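You operate a simulated robot arm through the tools that you are given. There is no shell and no other tool.

Carry out the task below with a simulated robot arm. There is one attempt and no reset: what you move stays moved.

## Task
Try both plug gauges in the bush: green tray if only GO enters, else red.
Fine: the trays on the gauge jig; bush in the nest for it, gauges back in their rack.

It is judged by the outcome, as a careful person would: the job done as asked, and still so three seconds after it is handed in. It fails if anything else is knocked over, pushed out of place, dropped, spilled or broken.

## Robot
A 7-joint arm with a two-finger parallel gripper, fixed in place. Base frame: the origin is on the floor under the middle of its stand, x ahead of it, y to its left, z up. Lengths are in mm, angles in rad, forces in N, time in s.
It reaches about 964 mm from its shoulder. Its first joint turns from -2.897 to 2.897 rad. Payload 1.57 kg.
The TCP is the grasp point between the finger pads, 30 mm short of the fingertips. In the tool frame z runs along the fingers and y along their closing line. The gripper opens to 110 mm. The fingers are 24 mm wide and 12 mm thick; the gripper's body (48 by 112 mm) begins 78 mm behind the TCP.
Orientation is told as [roll, pitch, yaw] about the base's x, y, z axes, in that order, counted from this pose: with the fingers straight down and closing along the base's y, the tool's x points along the base's -x, its y along +y and its z along -z.

## Interface
- The arm moves only by the tool jog_arm. Its argument "increments" is a list of rows, each an object (a shift or turn left out is 0, a gripper value left out holds the last) with "linear": the shift along the tool's x, y, z in mm, a list of three; "angular": the turn, a rotation vector about the tool's x, y, z in rad, a list of three; "grip": the opening, from 0 (shut) to 1 (fully open). In form: [{"linear": [tx, ty, tz], "angular": [ax, ay, az], "grip": grip}, ...]. A call has 1 to 20 rows; each row shifts and turns the commanded pose from where the row before left it, along the tool's axes as they then stand. A row lasts 0.2 s, in which the tool goes at most 50 mm and 0.15 rad; a call with a longer step from one row to the next is refused whole, and so is a gripper value outside its range. Where a pose cannot be reached the arm comes as near as it can. A force on the tool above 70 N (or 10 N above the force at the start of the call, whichever is more), or a blocked arm, ends the call early, and 0.2 s more pass. Each finger travels about 108 mm/s and halts on what it meets, pressing with about 35 N; the grip force reading is that of the motor and also rises with nothing between the fingers. The clock runs only during rows and for 0.2 s after the last one: add rows that do not move to give the fingers time. The reply holds the time, the measured pose of the TCP, the force on the tool along the base axes, the opening and the grip force, in the units named above and with some noise, with the torque about the TCP (base axes, N m) and any sound that the robot's microphone picked up.
- Cameras (640 x 400 px; columns grow to the right, rows downward): "scene" is fixed at [51, -649.2, 1596.9]; the picture's right is [0.54, -0.84, 0.00], its down [-0.63, -0.41, -0.66] and it looks along [0.55, 0.35, -0.75] (base axes); focal length 322 px, centre (320, 200). "wrist" rides on the gripper at [70, 16, -141] in the tool frame; the picture's right is [-0.23, 0.97, 0.00], its down [-0.85, -0.20, -0.48] and it looks along [-0.47, -0.11, 0.88] (tool axes); focal length 222 px, centre (320, 200). There is no depth. A picture from a camera that has moved, and an enlarged one, comes with that camera's place and axes in the base frame and with its lens.
- get_image(camera): a new picture of that camera. It takes no simulated time.
- raise_lower(by): slides the trunk up (or, below 0, down) by that many mm; the arm rides with it, the base frame stays. It gives what a move gives, with no picture.
- inspect(camera, box): a new picture of the part [left, top, right, bottom] of that camera's present view, enlarged. It takes no simulated time.
- sign_off(): hands the job in; it is judged then, once.

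Nothing tells you positions but the pictures and the camera data. Unless the task says otherwise, let go and move clear before handing in.

The tools are called as name(argument=value, ...) on one line, values as JSON. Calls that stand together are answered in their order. jog_arm: Moves the arm, as the interface text tells. Its arguments: {"type":"object","properties":{"increments":{"type":"array"}},"required":["increments"]} The other tools are called the same way: raise_lower (by) moves the trunk up or down; get_image (camera) takes a picture; inspect (camera, box) takes an enlarged picture of a part of a camera's view; sign_off () hands the job in.

At the start:

```text
t: 0.0
eef_pos: [412.9, -284.6, 1183.2]
ee_rot: [0.001, 0.0, -0.001]
contact_force: [0.7, 0.3, 0.5]
ft_torque: [0.04, 0.0, 0.0]
width: 110.0
gripper_force: 0.1
trunk travel left (down, up): [-425.0, 185.0]
```

scene: 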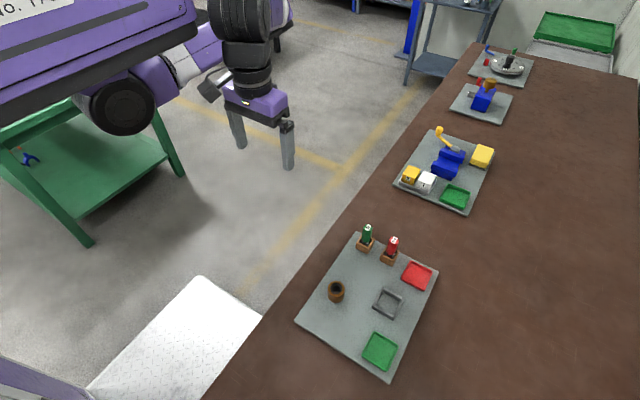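
wrist: 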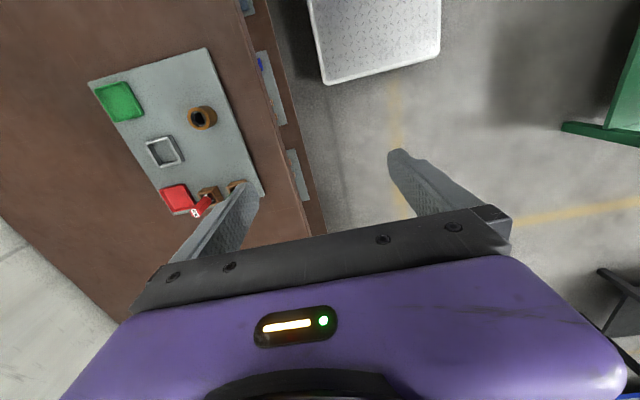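

I see the gauge jig plate on the bench with a bush, two gauges (green and red handles) in racks, a square nest, and red and green trays. First I look closer to locate everything.

inspect(camera="scene", box=[280, 210, 460, 390])

inspect(camera="wrist", box=[80, 40, 280, 230])

inspect(camera="scene", box=[340, 215, 440, 285])

```text
2.22 times, centred on (370, 300) of scene
camera zoom: at [51.0, -649.2, 1596.9], right [0.54, -0.84, 0.0], down [-0.63, -0.41, -0.66], along [0.55, 0.35, -0.75], focal length 716 px, centre (209, -22)
```

zoom: 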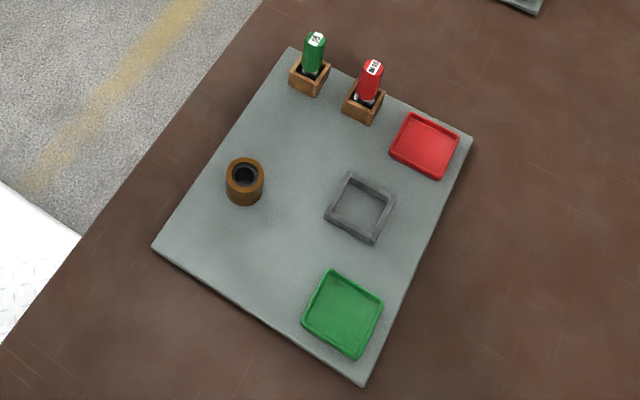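

```text
2.11 times, centred on (180, 135) of wrist
camera zoom: at [341.7, -268.2, 1323.7], right [0.23, 0.97, 0.0], down [0.85, -0.2, 0.48], along [0.47, -0.11, -0.88], focal length 468 px, centre (615, 337)
```

zoom: 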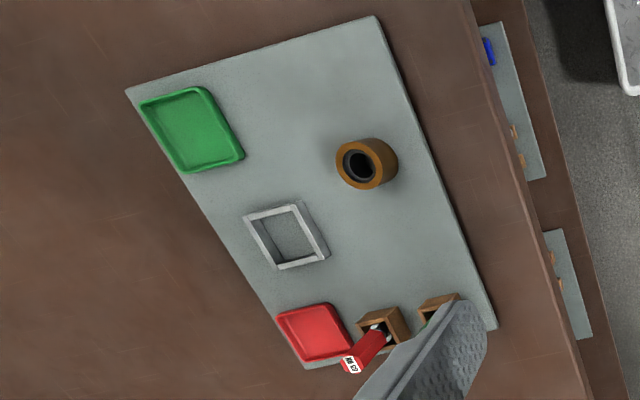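

```text
5.71 times, centred on (390, 250) of scene
camera zoom: at [51.0, -649.2, 1596.9], right [0.54, -0.84, 0.0], down [-0.63, -0.41, -0.66], along [0.55, 0.35, -0.75], focal length 1842 px, centre (-80, -86)
```

zoom: 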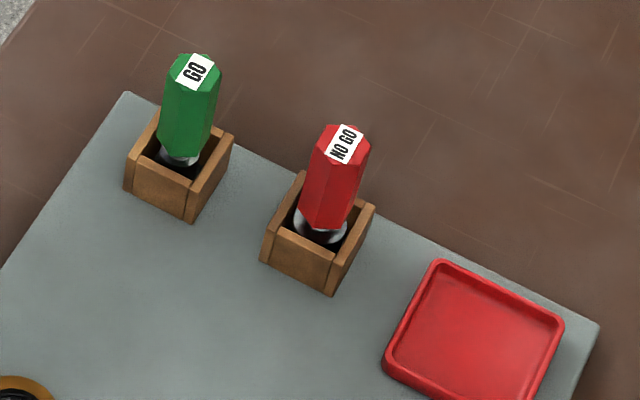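

The jig plate lies roughly at x 250–550, y −690…−450, with its top near z 857. I put the GO box at about (516,−495), NO GO at (518,−565), nest (402,−614), bush (355,−497), red tray (510,−645) and green tray (298,−645). I'll move the hand over the plate at a safe height for a better look.

jog_arm(increments=[{"linear": [1, -35, 10]}, {"linear": [1, -35, 10]}, {"linear": [1, -35, 10]}, {"linear": [1, -35, 10]}, {"linear": [1, -35, 10]}, {"linear": [1, -35, 10]}, {"linear": [1, -35, 10]}, {"linear": [1, -35, 10]}, {"linear": [0, 0, 0]}])

get_image(camera="wrist")

get_image(camera="scene")

```text
t: 2.0
eef_pos: [403.2, -564.9, 1103.2]
ee_rot: [0.001, 0.0, 0.0]
contact_force: [0.1, 0.9, -1.0]
ft_torque: [0.01, 0.0, 0.0]
width: 110.0
gripper_force: 0.0
trunk travel left (down, up): [-425.0, 185.0]
```

```text
taken
camera wrist: at [332.5, -547.8, 1242.0], right [0.23, 0.97, 0.0], down [0.85, -0.2, 0.48], along [0.47, -0.11, -0.88], focal length 222 px, centre (320, 200)
```

wrist: 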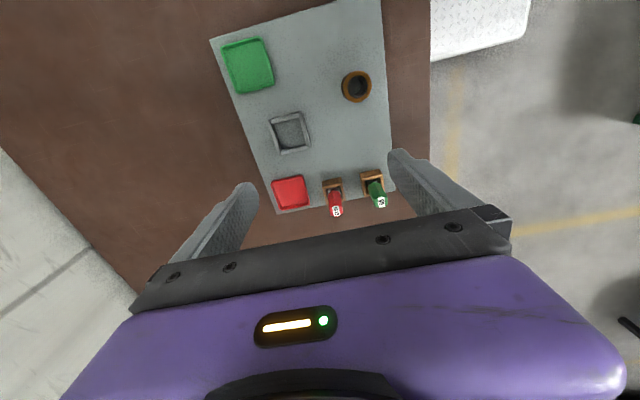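

```text
taken
```

scene: 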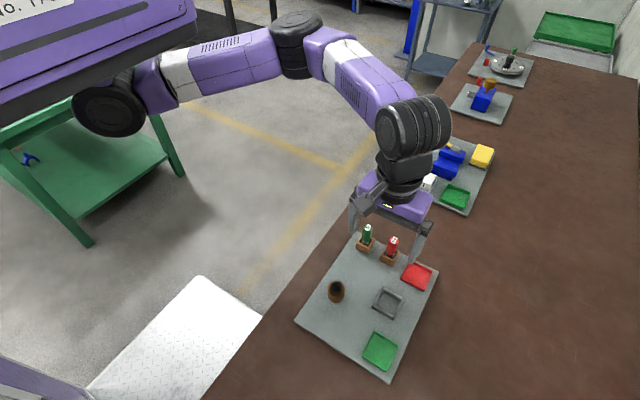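

The hand is over the plate and everything is in view. I'll zoom in on the wrist view to measure.

inspect(camera="wrist", box=[200, 0, 400, 125])

inspect(camera="wrist", box=[260, 150, 420, 250])

inspect(camera="scene", box=[310, 265, 420, 335])

```text
3.20 times, centred on (300, 62) of wrist
camera zoom: at [332.5, -547.8, 1242.0], right [0.23, 0.97, 0.0], down [0.85, -0.2, 0.48], along [0.47, -0.11, -0.88], focal length 711 px, centre (384, 640)
```

zoom: 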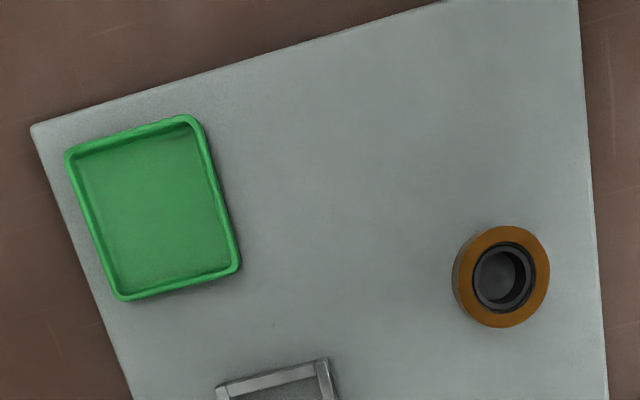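

```text
4.00 times, centred on (340, 200) of wrist
camera zoom: at [332.5, -547.8, 1242.0], right [0.23, 0.97, 0.0], down [0.85, -0.2, 0.48], along [0.47, -0.11, -0.88], focal length 888 px, centre (240, 200)
```

zoom: 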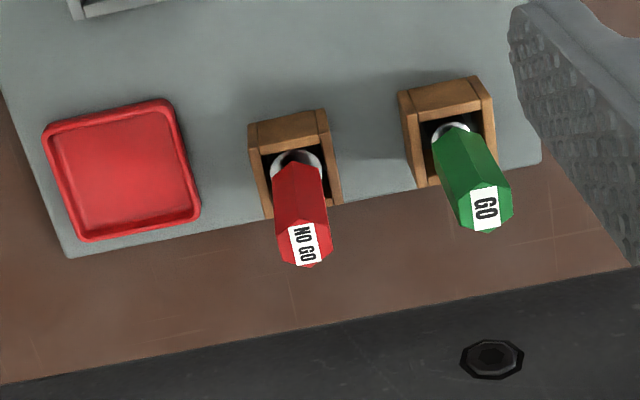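

```text
5.71 times, centred on (365, 300) of scene
camera zoom: at [51.0, -649.2, 1596.9], right [0.54, -0.84, 0.0], down [-0.63, -0.41, -0.66], along [0.55, 0.35, -0.75], focal length 1842 px, centre (63, -371)
```

zoom: 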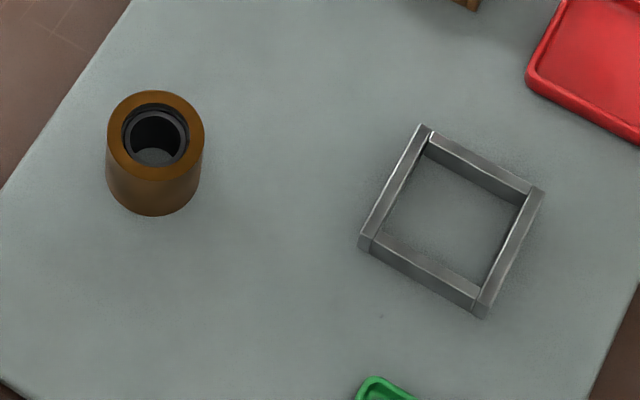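

Bush at about (354,−499), top z ≈903; plate z ≈861; gauge tops at (513.5,−494) and (513.5,−564), z ≈948. Next I go lower above the bush to refine these.

jog_arm(increments=[{"linear": [12.3, 16.5, 25]}, {"linear": [12.3, 16.5, 25]}, {"linear": [12.3, 16.5, 25]}, {"linear": [12.3, 16.5, 25]}, {"linear": [0, 0, 0]}])

get_image(camera="wrist")

inspect(camera="wrist", box=[230, 60, 430, 185])

```text
t: 3.2
eef_pos: [354.6, -499.8, 1003.2]
ee_rot: [0.001, -0.001, 0.0]
contact_force: [-0.1, 0.0, 0.8]
ft_torque: [0.04, -0.02, -0.01]
width: 110.0
gripper_force: 0.0
trunk travel left (down, up): [-425.0, 185.0]
```

```text
taken
camera wrist: at [284.1, -482.5, 1144.4], right [0.23, 0.97, 0.0], down [0.86, -0.2, 0.48], along [0.47, -0.11, -0.88], focal length 222 px, centre (320, 200)
```

wrist: 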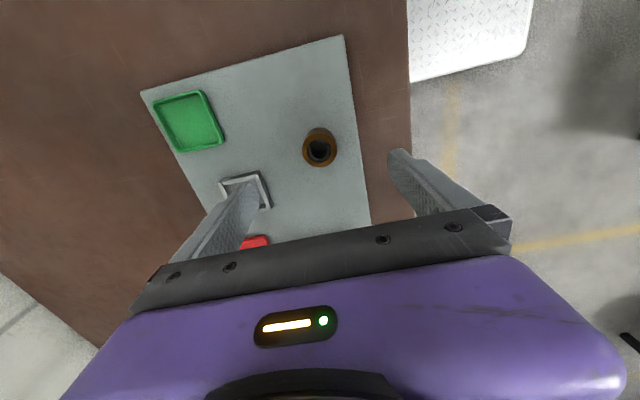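

```text
3.20 times, centred on (330, 122) of wrist
camera zoom: at [284.1, -482.5, 1144.4], right [0.23, 0.97, 0.0], down [0.86, -0.2, 0.48], along [0.47, -0.11, -0.88], focal length 711 px, centre (288, 448)
```

zoom: 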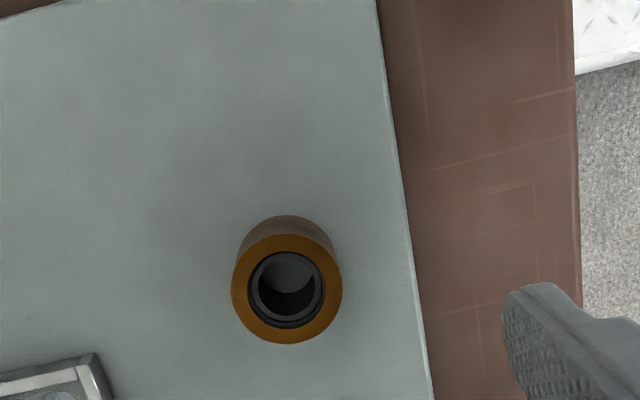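

Bush refined to about (353,−499.5) with its top at z ≈897; plate z ≈858. Next, a closer look at the gauges and rack from just in front of and above them.

jog_arm(increments=[{"linear": [-29, -7.5, -5]}, {"linear": [-29, -7.5, -5]}, {"linear": [-29, -7.5, -5]}, {"linear": [-29, -7.5, 0]}, {"linear": [0, 0, 0]}])

get_image(camera="wrist")

inspect(camera="wrist", box=[240, 110, 400, 210])

inspect(camera="wrist", box=[160, 30, 320, 130])

```text
t: 4.4
eef_pos: [471.6, -528.1, 1018.6]
ee_rot: [0.002, 0.0, 0.0]
contact_force: [0.1, -1.2, -1.0]
ft_torque: [0.0, -0.01, -0.01]
width: 110.2
gripper_force: 0.0
trunk travel left (down, up): [-425.0, 185.0]
```

```text
taken
camera wrist: at [399.7, -512.8, 1159.3], right [0.23, 0.97, 0.0], down [0.85, -0.2, 0.48], along [0.47, -0.11, -0.88], focal length 222 px, centre (320, 200)
```

wrist: 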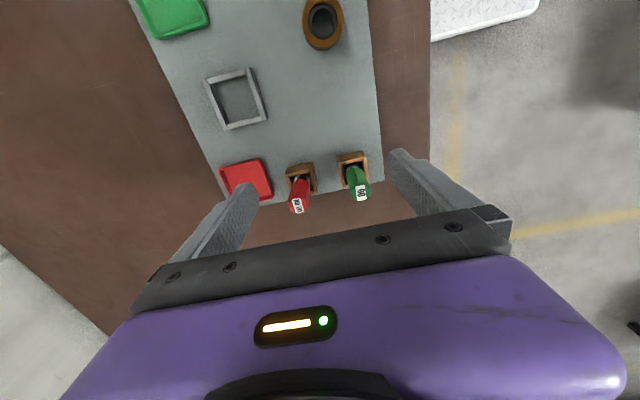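

```text
4.00 times, centred on (320, 160) of wrist
camera zoom: at [399.7, -512.8, 1159.3], right [0.23, 0.97, 0.0], down [0.85, -0.2, 0.48], along [0.47, -0.11, -0.88], focal length 888 px, centre (320, 360)
```

zoom: 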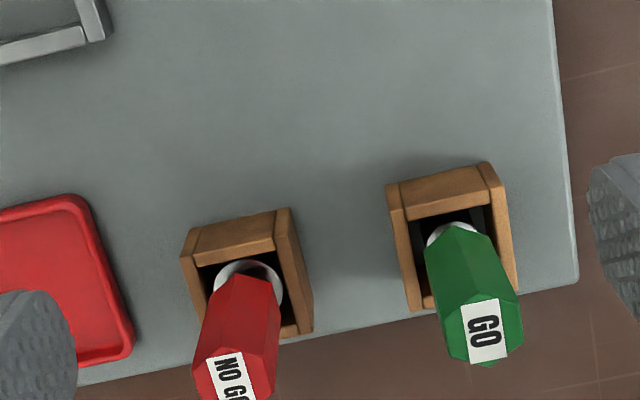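

```text
4.00 times, centred on (240, 80) of wrist
camera zoom: at [399.7, -512.8, 1159.3], right [0.23, 0.97, 0.0], down [0.85, -0.2, 0.48], along [0.47, -0.11, -0.88], focal length 888 px, centre (640, 680)
```

zoom: 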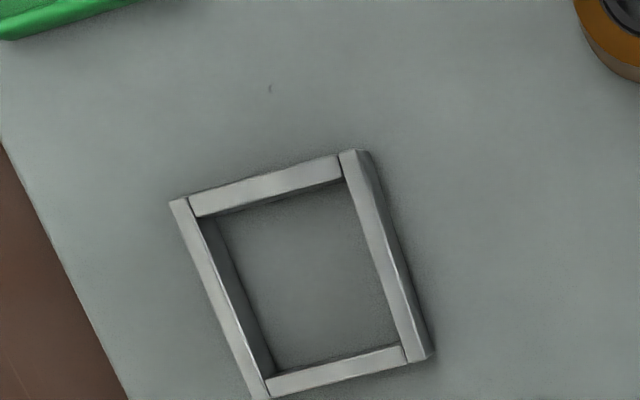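

Both gauges stand upright in their boxes, with the nest open and empty. I'll zoom in on the handle tops to see their facets.

inspect(camera="wrist", box=[325, 140, 389, 210])

inspect(camera="wrist", box=[270, 150, 334, 220])

inspect(camera="scene", box=[350, 215, 410, 270])

```text
5.71 times, centred on (357, 175) of wrist
camera zoom: at [399.7, -512.8, 1159.3], right [0.23, 0.97, 0.0], down [0.85, -0.2, 0.48], along [0.47, -0.11, -0.88], focal length 1269 px, centre (109, 343)
```

zoom: 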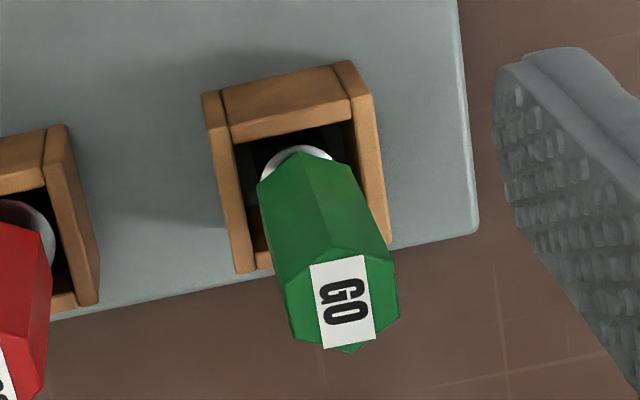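

```text
5.71 times, centred on (302, 185) of wrist
camera zoom: at [399.7, -512.8, 1159.3], right [0.23, 0.97, 0.0], down [0.85, -0.2, 0.48], along [0.47, -0.11, -0.88], focal length 1269 px, centre (423, 286)
```

zoom: 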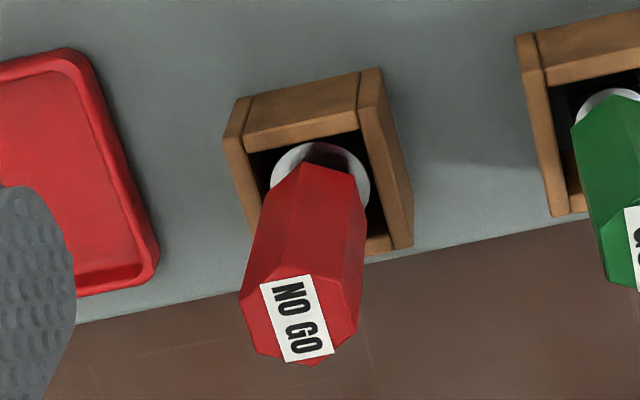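

```text
7.27 times, centred on (380, 242) of scene
camera zoom: at [51.0, -649.2, 1596.9], right [0.54, -0.84, 0.0], down [-0.63, -0.41, -0.66], along [0.55, 0.35, -0.75], focal length 2345 px, centre (-116, -109)
```

zoom: 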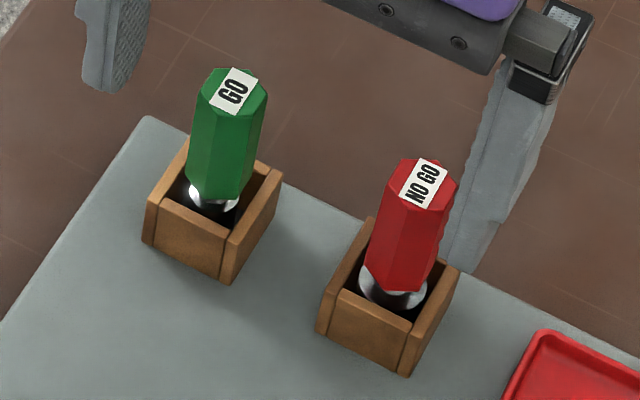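

The handles are hexagonal with flats facing ±y, spanning z ≈896–948, and the box tops are near z 888. Now I go back over the bush and start down toward it.

jog_arm(increments=[{"linear": [39.3, 9.5, 5]}, {"linear": [39.3, 9.5, 5]}, {"linear": [39.3, 9.5, 8]}, {"linear": [0, 0, 30]}, {"linear": [0, 0, 20]}, {"linear": [0, 0, 0]}])

get_image(camera="wrist")

inspect(camera="wrist", box=[240, 80, 400, 180])

```text
t: 5.8
eef_pos: [352.0, -499.1, 949.1]
ee_rot: [-0.001, 0.0, 0.0]
contact_force: [-1.1, 0.2, 0.3]
ft_torque: [0.04, 0.0, 0.03]
width: 109.9
gripper_force: 0.1
trunk travel left (down, up): [-425.0, 185.0]
```

```text
taken
camera wrist: at [280.7, -482.4, 1089.4], right [0.23, 0.97, 0.0], down [0.85, -0.2, 0.48], along [0.47, -0.11, -0.88], focal length 222 px, centre (320, 200)
```

wrist: 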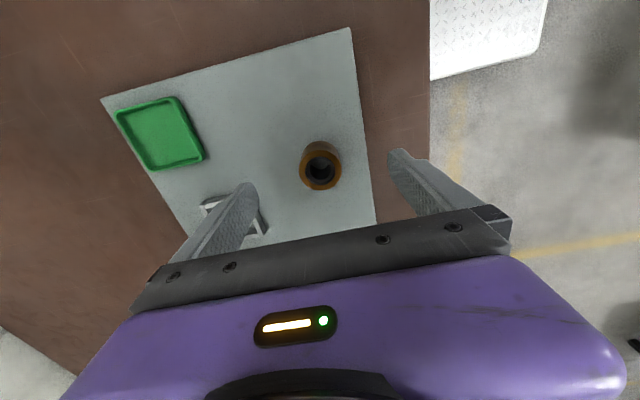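

```text
4.00 times, centred on (320, 130) of wrist
camera zoom: at [280.7, -482.4, 1089.4], right [0.23, 0.97, 0.0], down [0.85, -0.2, 0.48], along [0.47, -0.11, -0.88], focal length 888 px, centre (320, 480)
```

zoom: 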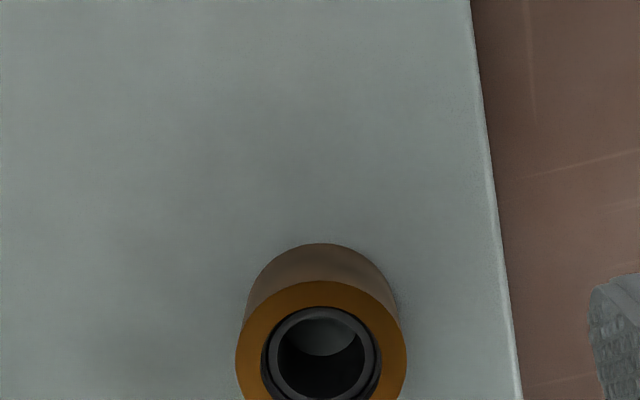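

inspect(camera="wrist", box=[270, 120, 370, 200])

```text
5.00 times, centred on (320, 160) of wrist
camera zoom: at [280.7, -482.4, 1089.4], right [0.23, 0.97, 0.0], down [0.85, -0.2, 0.48], along [0.47, -0.11, -0.88], focal length 1111 px, centre (320, 400)
```

zoom: 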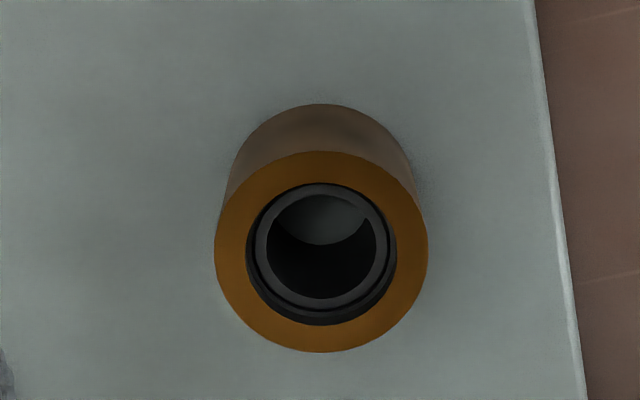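

Bush confirmed at (353.3,−499.4), about 40 mm OD, with a countersunk bore. The nest opening is about 46 mm square, centred at (400,−616). I'll descend and grip the bush, keeping the fingertips about 20 mm above the plate so they clear the nest walls later.

jog_arm(increments=[{"linear": [-1, 0, 15]}, {"linear": [0, 0, 15]}, {"linear": [0, 0, 11]}, {"linear": [0, 0, 0]}, {"linear": [0, 0, 0], "grip": 0.25}, {"grip": 0.25}, {"grip": 0.25}, {"grip": 0.25}])

get_image(camera="wrist")

```text
t: 7.6
eef_pos: [353.0, -499.0, 908.3]
ee_rot: [-0.002, -0.001, -0.001]
contact_force: [-0.6, -0.5, 0.0]
ft_torque: [-0.02, 0.02, 0.02]
width: 34.1
gripper_force: 35.1
trunk travel left (down, up): [-425.0, 185.0]
```

```text
taken
camera wrist: at [282.6, -482.6, 1049.4], right [0.23, 0.97, 0.0], down [0.85, -0.2, 0.48], along [0.47, -0.11, -0.88], focal length 222 px, centre (320, 200)
```

wrist: 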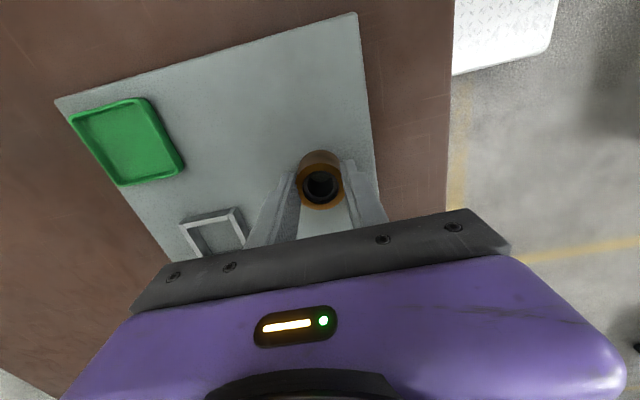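

Gripper reads 34.1 mm, smaller than my 40 mm estimate, so I'll check the grasp closely before lifting.

inspect(camera="wrist", box=[270, 130, 370, 230])

inspect(camera="scene", box=[290, 230, 400, 320])

```text
4.00 times, centred on (320, 180) of wrist
camera zoom: at [282.6, -482.6, 1049.4], right [0.23, 0.97, 0.0], down [0.85, -0.2, 0.48], along [0.47, -0.11, -0.88], focal length 888 px, centre (320, 280)
```

zoom: 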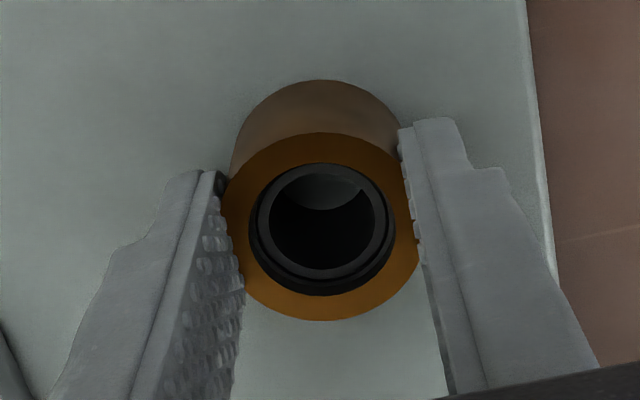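

```text
4.44 times, centred on (345, 275) of scene
camera zoom: at [51.0, -649.2, 1596.9], right [0.54, -0.84, 0.0], down [-0.63, -0.41, -0.66], along [0.55, 0.35, -0.75], focal length 1433 px, centre (209, -133)
```

zoom: 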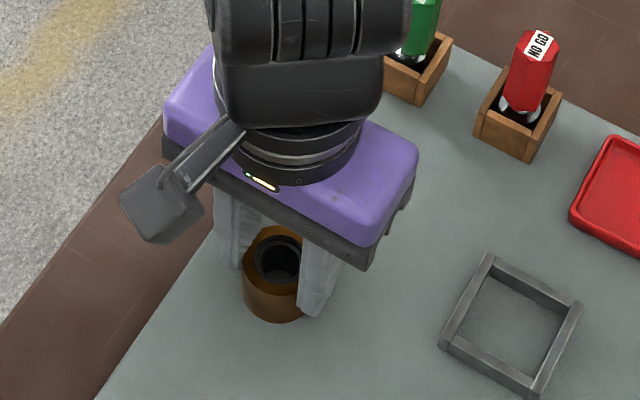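

Measurements agree that the bush (about 39–40 mm) is centred on the TCP and firmly held; the reading probably has some finger compliance in it. I'll lift 40 mm, carry the bush over the nest, and check.

jog_arm(increments=[{"linear": [0, 0, -10]}, {"linear": [0, 0, -30]}, {"linear": [-11.7, -29.2, 0]}, {"linear": [-11.7, -29.2, 0]}, {"linear": [-11.7, -29.2, 0]}, {"linear": [-11.7, -29.2, 0]}, {"linear": [0, 0, 0]}, {"linear": [0, 0, 0]}])

get_image(camera="wrist")

inspect(camera="wrist", box=[260, 120, 380, 220])

inspect(camera="scene", box=[330, 240, 450, 340])

```text
t: 9.4
eef_pos: [401.6, -616.2, 948.4]
ee_rot: [0.001, 0.001, -0.001]
contact_force: [1.1, 0.0, -0.8]
ft_torque: [-0.03, -0.03, -0.01]
width: 34.4
gripper_force: 35.0
trunk travel left (down, up): [-425.0, 185.0]
```

```text
taken
camera wrist: at [330.7, -599.7, 1089.2], right [0.23, 0.97, 0.0], down [0.85, -0.2, 0.48], along [0.47, -0.11, -0.88], focal length 222 px, centre (320, 200)
```

wrist: 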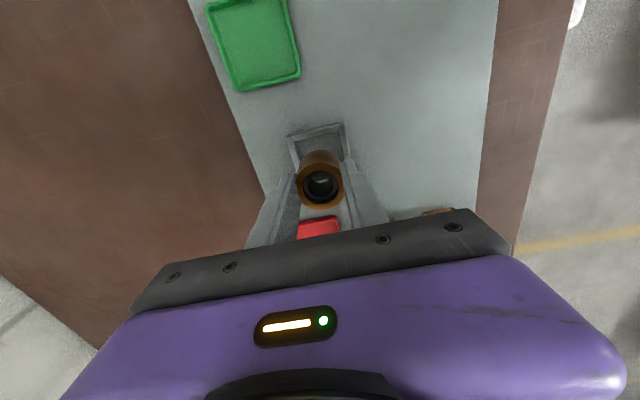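

```text
4.00 times, centred on (320, 170) of wrist
camera zoom: at [330.7, -599.7, 1089.2], right [0.23, 0.97, 0.0], down [0.85, -0.2, 0.48], along [0.47, -0.11, -0.88], focal length 888 px, centre (320, 320)
```

zoom: 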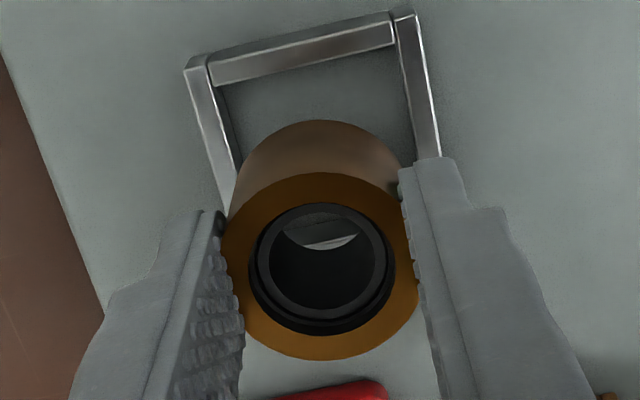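

```text
4.00 times, centred on (390, 290) of scene
camera zoom: at [51.0, -649.2, 1596.9], right [0.54, -0.84, 0.0], down [-0.63, -0.41, -0.66], along [0.55, 0.35, -0.75], focal length 1290 px, centre (40, -160)
```

zoom: 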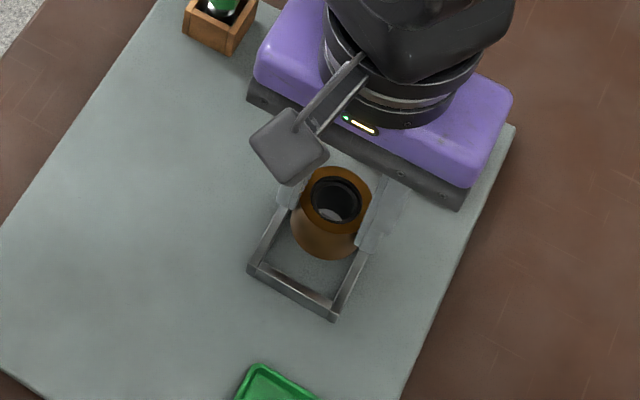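

The bush is over the nest, aligned within about 1 mm of its opening centre (400.5,−615.6). Lowering now, slowly over the last part.

jog_arm(increments=[{"linear": [0.3, 0.4, 10]}, {"linear": [0, 0, 10]}, {"linear": [0, 0, 6]}, {"linear": [0, 0, 0]}])

inspect(camera="wrist", box=[260, 110, 380, 210])

inspect(camera="scene", box=[340, 260, 430, 335])

```text
t: 10.4
eef_pos: [400.7, -616.7, 922.0]
ee_rot: [0.002, 0.0, 0.0]
contact_force: [-0.2, -0.9, -2.3]
ft_torque: [0.02, -0.02, 0.03]
width: 34.3
gripper_force: 34.7
trunk travel left (down, up): [-425.0, 185.0]
```

```text
4.00 times, centred on (320, 160) of wrist
camera zoom: at [329.8, -599.2, 1062.8], right [0.23, 0.97, 0.0], down [0.86, -0.2, 0.48], along [0.47, -0.11, -0.88], focal length 888 px, centre (320, 360)
```

zoom: 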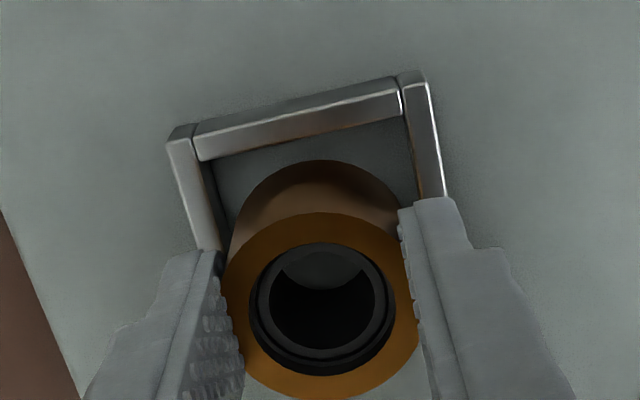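

```text
5.33 times, centred on (385, 298) of scene
camera zoom: at [51.0, -649.2, 1596.9], right [0.54, -0.84, 0.0], down [-0.63, -0.41, -0.66], along [0.55, 0.35, -0.75], focal length 1720 px, centre (-27, -320)
```

zoom: 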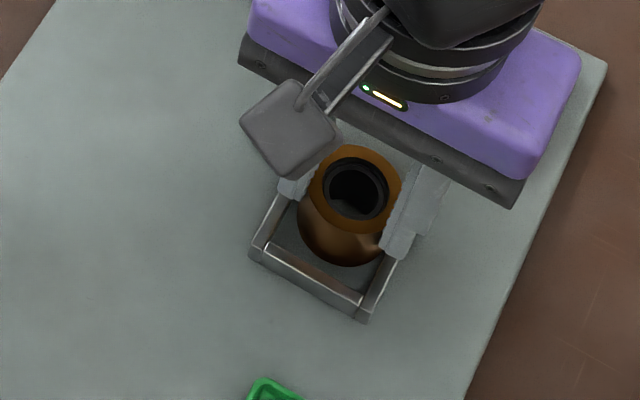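

Still aligned, with about 2–3 mm clearance all round. Continuing down carefully.

jog_arm(increments=[{"linear": [-0.4, 0.4, 4]}, {"linear": [0, 0, 4]}, {"linear": [0, 0, 3]}, {"linear": [0, 0, 0]}])

```text
t: 11.4
eef_pos: [401.1, -617.1, 911.7]
ee_rot: [0.0, 0.0, 0.0]
contact_force: [-2.4, 0.5, -1.0]
ft_torque: [0.0, 0.07, -0.01]
width: 34.5
gripper_force: 35.1
trunk travel left (down, up): [-425.0, 185.0]
```

jog_arm(increments=[{"linear": [0, 0, 1]}, {"linear": [0, 0, 1]}, {"linear": [0, 0, 0.5]}, {"linear": [0, 0, 0]}])

inspect(camera="wrist", box=[260, 110, 380, 210])

```text
t: 12.4
eef_pos: [400.0, -617.0, 909.4]
ee_rot: [0.001, 0.0, 0.0]
contact_force: [-3.1, 0.5, -1.2]
ft_torque: [0.03, 0.09, -0.01]
width: 34.3
gripper_force: 34.6
trunk travel left (down, up): [-425.0, 185.0]
```

```text
4.00 times, centred on (320, 160) of wrist
camera zoom: at [330.1, -599.7, 1050.1], right [0.23, 0.97, 0.0], down [0.85, -0.2, 0.48], along [0.47, -0.11, -0.88], focal length 888 px, centre (320, 360)
```

zoom: 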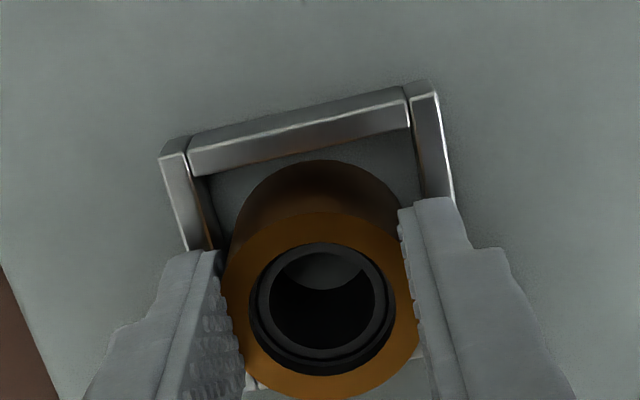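

A small −x force (3 N) suggests a light touch on the +x wall, so I'll shift 1 mm toward −x and continue.

jog_arm(increments=[{"linear": [1, 0.3, 0]}, {"linear": [0, 0, 0]}])

inspect(camera="scene", box=[350, 260, 420, 325])

```text
t: 13.0
eef_pos: [398.9, -616.1, 909.5]
ee_rot: [0.0, 0.0, -0.001]
contact_force: [1.5, 0.4, -2.2]
ft_torque: [0.03, 0.0, 0.04]
width: 34.0
gripper_force: 35.2
trunk travel left (down, up): [-425.0, 185.0]
```

```text
6.15 times, centred on (385, 292) of scene
camera zoom: at [51.0, -649.2, 1596.9], right [0.54, -0.84, 0.0], down [-0.63, -0.41, -0.66], along [0.55, 0.35, -0.75], focal length 1984 px, centre (-80, -369)
```

zoom: 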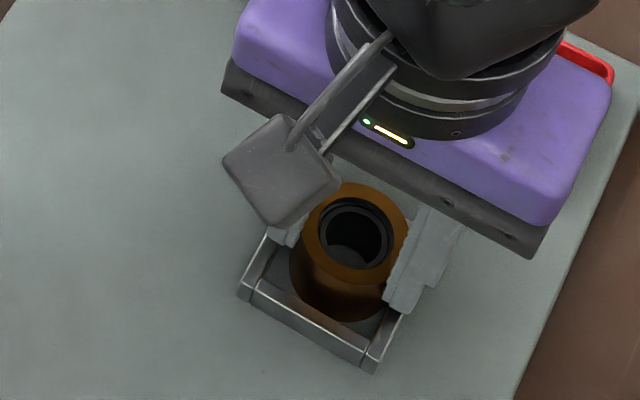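

jog_arm(increments=[{"linear": [-0.4, 0, 0.7]}, {"linear": [0, 0, 0.7]}, {"linear": [0, 0, 0]}])

```text
t: 13.8
eef_pos: [399.9, -615.8, 908.6]
ee_rot: [0.001, 0.0, -0.001]
contact_force: [1.6, 0.6, 2.0]
ft_torque: [0.1, 0.01, -0.03]
width: 34.1
gripper_force: 34.9
trunk travel left (down, up): [-425.0, 185.0]
```

jog_arm(increments=[{"linear": [0, 0, 0.7]}, {"linear": [0, 0, 0]}])

```text
t: 14.4
eef_pos: [400.5, -615.5, 908.0]
ee_rot: [-0.002, -0.001, 0.001]
contact_force: [3.8, -0.9, 7.2]
ft_torque: [0.13, -0.1, -0.03]
width: 34.2
gripper_force: 35.1
trunk travel left (down, up): [-425.0, 185.0]
```

The bush is seated on the nest floor (7 N upward). Releasing it.

jog_arm(increments=[{"grip": 0.55}, {"grip": 0.55}, {"grip": 0.55}])

inspect(camera="wrist", box=[260, 110, 380, 210])

```text
t: 15.2
eef_pos: [399.5, -615.4, 906.6]
ee_rot: [-0.001, 0.0, 0.0]
contact_force: [-0.7, 0.5, 0.2]
ft_torque: [0.03, 0.03, 0.01]
width: 60.6
gripper_force: 0.0
trunk travel left (down, up): [-425.0, 185.0]
```

```text
4.00 times, centred on (320, 160) of wrist
camera zoom: at [329.3, -599.0, 1048.7], right [0.23, 0.97, 0.0], down [0.85, -0.2, 0.48], along [0.47, -0.11, -0.88], focal length 888 px, centre (320, 360)
```

zoom: 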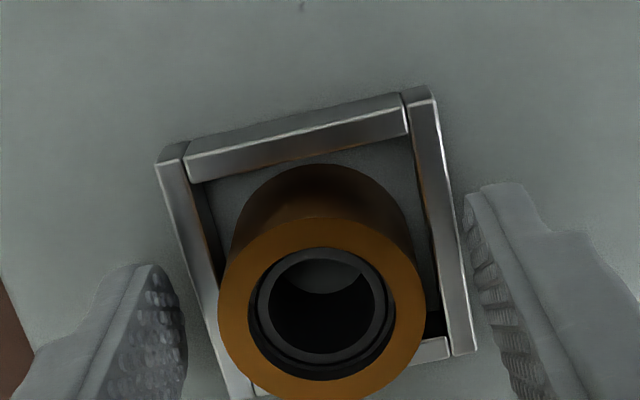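

The bush is released in the nest. I'll look closer to confirm it sits flat, and to locate the bore.

inspect(camera="wrist", box=[285, 150, 355, 220])

jog_arm(increments=[{"linear": [0, 0, -25]}, {"linear": [0, 0, -25]}, {"linear": [0, 0, -25], "grip": 0.9}, {"linear": [0, 0, -15], "grip": 0.9}, {"linear": [0, 0, 0], "grip": 0.9}])

get_image(camera="wrist")

inspect(camera="wrist", box=[270, 80, 370, 180])

inspect(camera="scene", box=[350, 260, 420, 325])

```text
5.71 times, centred on (320, 185) of wrist
camera zoom: at [329.3, -599.0, 1048.7], right [0.23, 0.97, 0.0], down [0.85, -0.2, 0.48], along [0.47, -0.11, -0.88], focal length 1269 px, centre (320, 286)
```

zoom: 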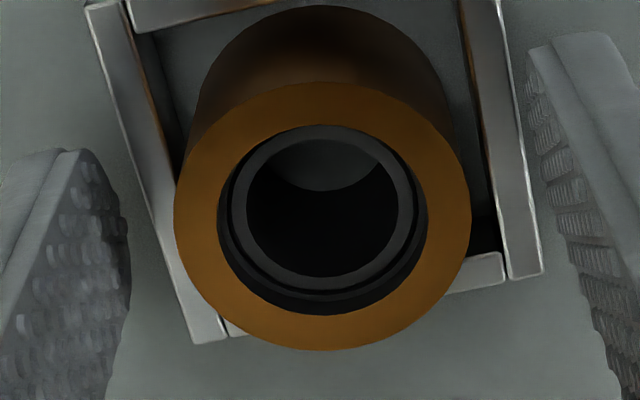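

```text
t: 16.4
eef_pos: [401.2, -615.0, 997.2]
ee_rot: [0.002, 0.0, 0.0]
contact_force: [0.6, -0.5, 0.7]
ft_torque: [0.0, 0.01, -0.01]
width: 99.1
gripper_force: 0.2
trunk travel left (down, up): [-425.0, 185.0]
```

```text
taken
camera wrist: at [330.4, -598.3, 1138.3], right [0.23, 0.97, 0.0], down [0.85, -0.2, 0.48], along [0.47, -0.11, -0.88], focal length 222 px, centre (320, 200)
```

wrist: 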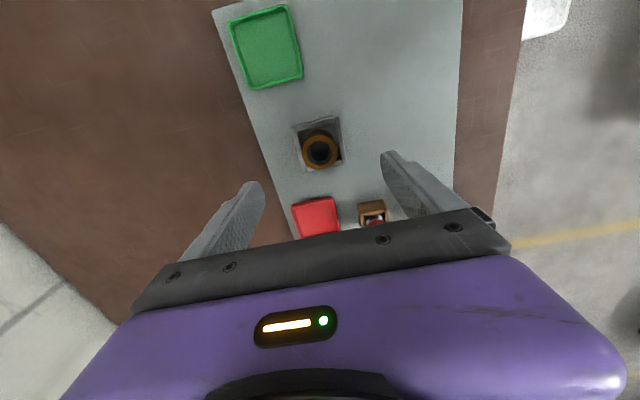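

```text
4.00 times, centred on (320, 130) of wrist
camera zoom: at [330.4, -598.3, 1138.3], right [0.23, 0.97, 0.0], down [0.85, -0.2, 0.48], along [0.47, -0.11, -0.88], focal length 888 px, centre (320, 480)
```

zoom: 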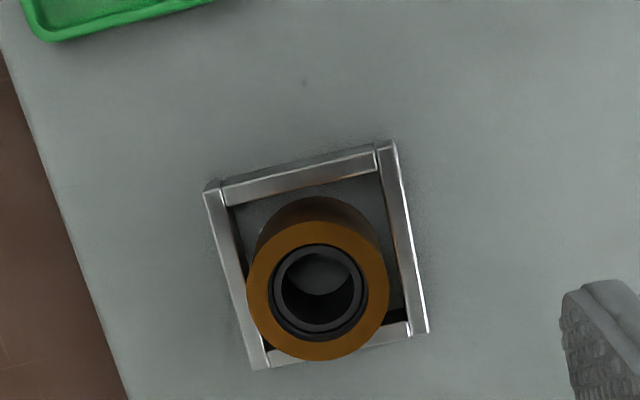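

```text
6.15 times, centred on (385, 292) of scene
camera zoom: at [51.0, -649.2, 1596.9], right [0.54, -0.84, 0.0], down [-0.63, -0.41, -0.66], along [0.55, 0.35, -0.75], focal length 1984 px, centre (-80, -369)
```

zoom: 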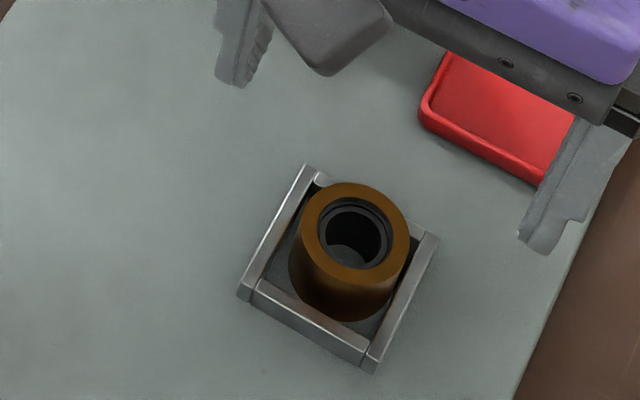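

The bush is seated flat in the nest, its axis near (400.2,−615.6). Next I go above the GO gauge with the fingers opened to about 60 mm.

jog_arm(increments=[{"linear": [-28.2, 30.2, -2], "grip": 0.9}, {"linear": [-28.2, 30.2, -1], "grip": 0.7}, {"linear": [-28.2, 30.2, 0], "grip": 0.55}, {"linear": [-28.2, 30.2, 0], "grip": 0.55}, {"grip": 0.55}, {"grip": 0.55}])

get_image(camera="wrist")

inspect(camera="wrist", box=[270, 130, 370, 230])

inspect(camera="scene", box=[320, 200, 420, 290])

```text
t: 17.8
eef_pos: [517.0, -496.4, 1001.1]
ee_rot: [0.001, -0.001, -0.001]
contact_force: [-0.6, -0.2, -0.8]
ft_torque: [0.0, 0.0, -0.01]
width: 60.3
gripper_force: 0.1
trunk travel left (down, up): [-425.0, 185.0]
```

```text
taken
camera wrist: at [445.7, -478.7, 1141.3], right [0.23, 0.97, 0.0], down [0.85, -0.2, 0.48], along [0.47, -0.11, -0.88], focal length 222 px, centre (320, 200)
```

wrist: 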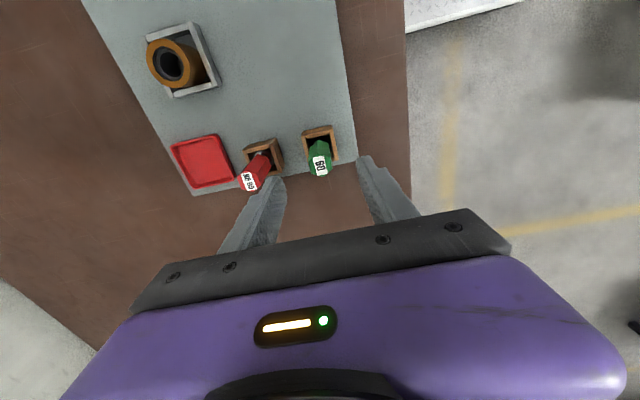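

```text
4.00 times, centred on (320, 180) of wrist
camera zoom: at [445.7, -478.7, 1141.3], right [0.23, 0.97, 0.0], down [0.85, -0.2, 0.48], along [0.47, -0.11, -0.88], focal length 888 px, centre (320, 280)
```

zoom: 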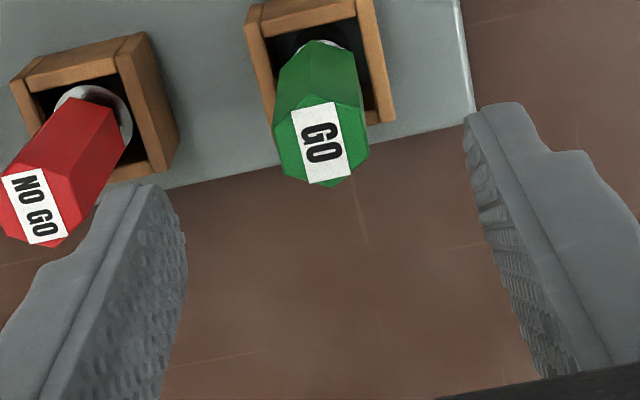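

```text
4.44 times, centred on (370, 245) of scene
camera zoom: at [51.0, -649.2, 1596.9], right [0.54, -0.84, 0.0], down [-0.63, -0.41, -0.66], along [0.55, 0.35, -0.75], focal length 1433 px, centre (98, 0)
```

zoom: 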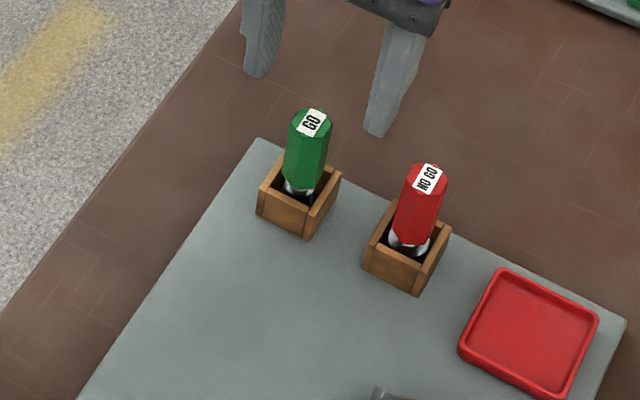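

GO top centre is at about (514.3,−494.9), z ≈949; I'm about 2 mm too far in +x. I'll correct that and descend partway, with the fingers straddling the handle.

jog_arm(increments=[{"linear": [2.1, 0, 15]}, {"linear": [0, 0, 20]}, {"linear": [0, 0, 15]}, {"linear": [0, 0, 0]}])

get_image(camera="wrist")

inspect(camera="wrist", box=[270, 130, 370, 230])

inspect(camera="scene", box=[320, 200, 420, 290])

```text
t: 18.8
eef_pos: [511.1, -495.2, 949.4]
ee_rot: [0.002, -0.001, -0.001]
contact_force: [0.3, 0.0, 0.0]
ft_torque: [0.05, 0.0, -0.03]
width: 60.3
gripper_force: 0.1
trunk travel left (down, up): [-425.0, 185.0]
```

```text
taken
camera wrist: at [441.3, -478.6, 1090.9], right [0.23, 0.97, 0.0], down [0.85, -0.2, 0.48], along [0.47, -0.11, -0.88], focal length 222 px, centre (320, 200)
```

wrist: 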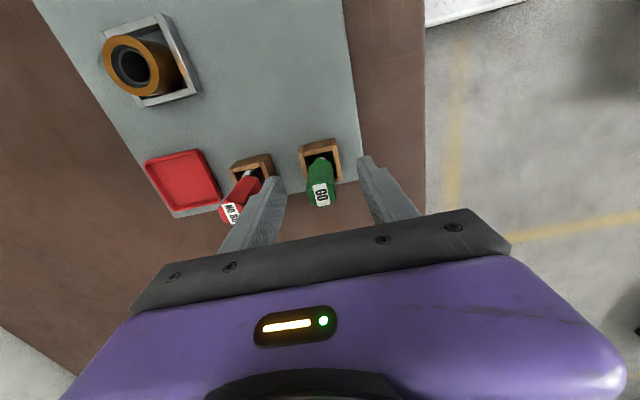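

```text
4.00 times, centred on (320, 180) of wrist
camera zoom: at [441.3, -478.6, 1090.9], right [0.23, 0.97, 0.0], down [0.85, -0.2, 0.48], along [0.47, -0.11, -0.88], focal length 888 px, centre (320, 280)
```

zoom: 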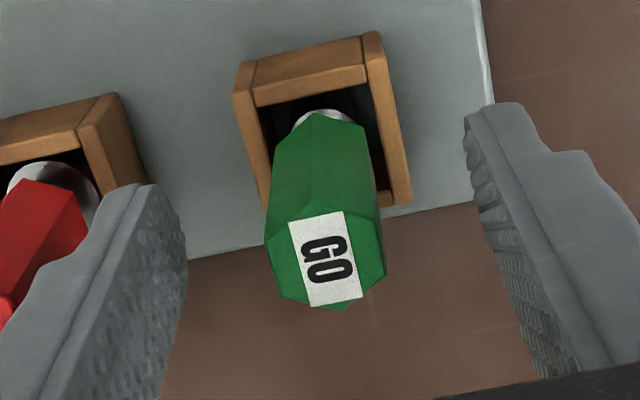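

```text
4.44 times, centred on (370, 245) of scene
camera zoom: at [51.0, -649.2, 1596.9], right [0.54, -0.84, 0.0], down [-0.63, -0.41, -0.66], along [0.55, 0.35, -0.75], focal length 1433 px, centre (98, 0)
```

zoom: 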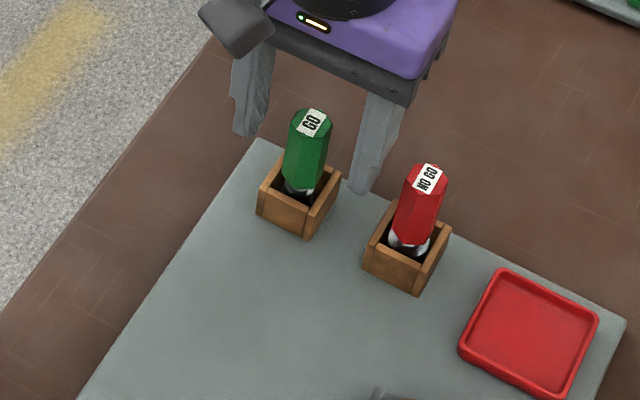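

The gauge is centred between the fingers to within about 1 mm. I'll make a small correction, descend to grip height with the fingertips above the box rim, and close.

jog_arm(increments=[{"linear": [-1, 0.5, 8]}, {"linear": [0, 0, 8]}, {"linear": [0, 0, 7]}, {"linear": [0, 0, 0]}, {"grip": 0.4}, {"grip": 0.3}, {"grip": 0.1}, {"grip": 0.1}, {"grip": 0.1}])

get_image(camera="wrist")

inspect(camera="wrist", box=[270, 130, 370, 230])

inspect(camera="scene", box=[320, 200, 420, 290])

```text
t: 20.8
eef_pos: [512.8, -494.4, 927.4]
ee_rot: [0.0, 0.001, -0.001]
contact_force: [-0.9, -0.7, -1.3]
ft_torque: [-0.05, 0.01, 0.01]
width: 20.3
gripper_force: 34.1
trunk travel left (down, up): [-425.0, 185.0]
```

```text
taken
camera wrist: at [441.4, -477.6, 1068.1], right [0.23, 0.97, 0.0], down [0.85, -0.2, 0.48], along [0.47, -0.11, -0.88], focal length 222 px, centre (320, 200)
```

wrist: 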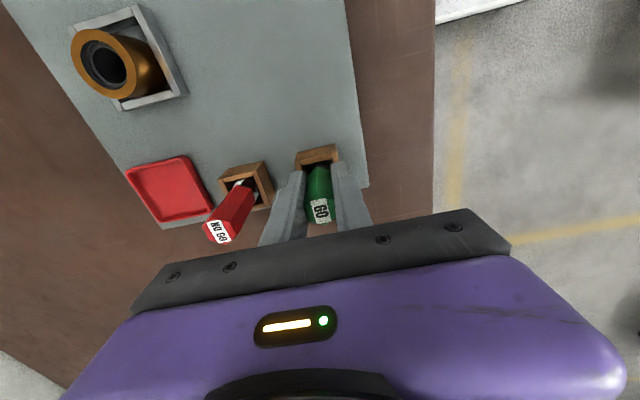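

```text
4.00 times, centred on (320, 180) of wrist
camera zoom: at [441.4, -477.6, 1068.1], right [0.23, 0.97, 0.0], down [0.85, -0.2, 0.48], along [0.47, -0.11, -0.88], focal length 888 px, centre (320, 280)
```

zoom: 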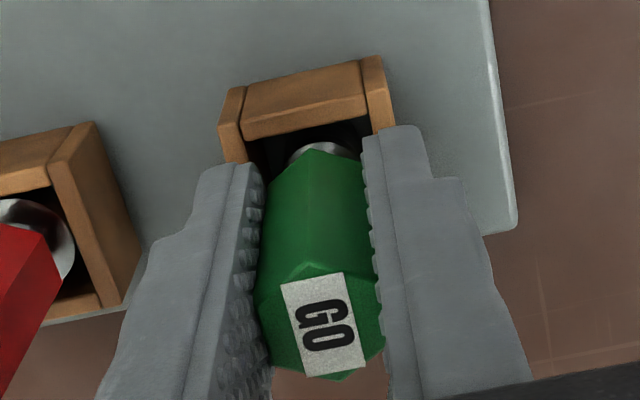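

```text
4.44 times, centred on (370, 245) of scene
camera zoom: at [51.0, -649.2, 1596.9], right [0.54, -0.84, 0.0], down [-0.63, -0.41, -0.66], along [0.55, 0.35, -0.75], focal length 1433 px, centre (98, 0)
```

zoom: 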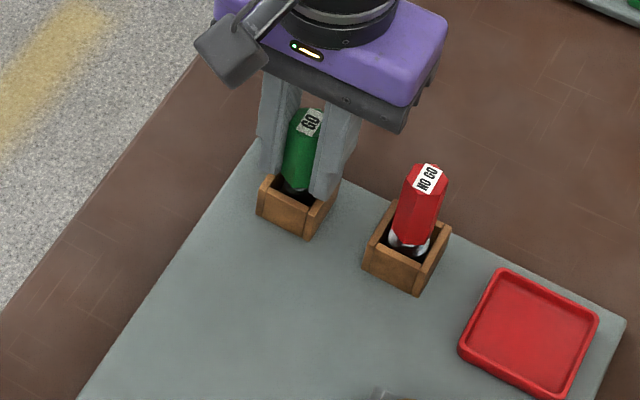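

GO is gripped on its flats (20.3 mm) and centred on the TCP. I'll lift it straight out of the rack by 62 mm.

jog_arm(increments=[{"linear": [0, 0, -5]}, {"linear": [0, 0, -15]}, {"linear": [0, 0, -22]}, {"linear": [0, 0, -20]}, {"linear": [0, 0, 0]}])

get_image(camera="wrist")

inspect(camera="scene", box=[320, 180, 420, 280])

```text
t: 22.0
eef_pos: [511.9, -494.5, 988.1]
ee_rot: [0.0, -0.001, 0.0]
contact_force: [1.1, -0.3, -3.0]
ft_torque: [-0.03, 0.03, 0.0]
width: 20.3
gripper_force: 33.6
trunk travel left (down, up): [-425.0, 185.0]
```

```text
taken
camera wrist: at [441.3, -477.7, 1130.0], right [0.23, 0.97, 0.0], down [0.85, -0.2, 0.48], along [0.47, -0.11, -0.88], focal length 222 px, centre (320, 200)
```

wrist: 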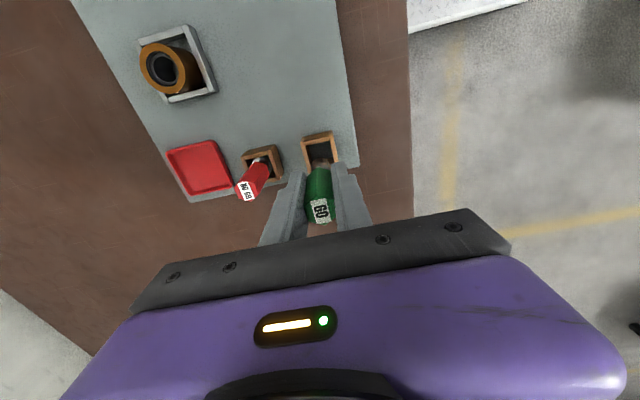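

```text
4.00 times, centred on (370, 230) of scene
camera zoom: at [51.0, -649.2, 1596.9], right [0.54, -0.84, 0.0], down [-0.63, -0.41, -0.66], along [0.55, 0.35, -0.75], focal length 1290 px, centre (120, 80)
```

zoom: 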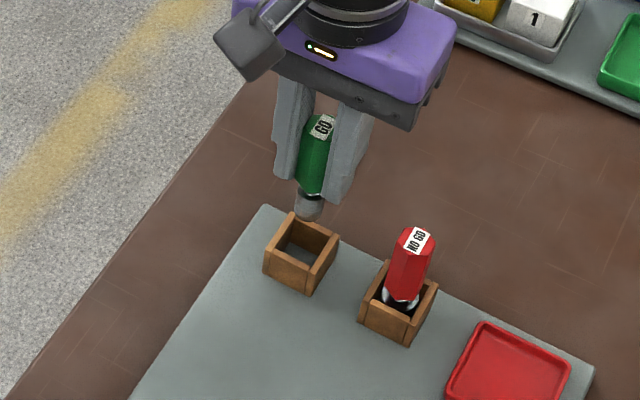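

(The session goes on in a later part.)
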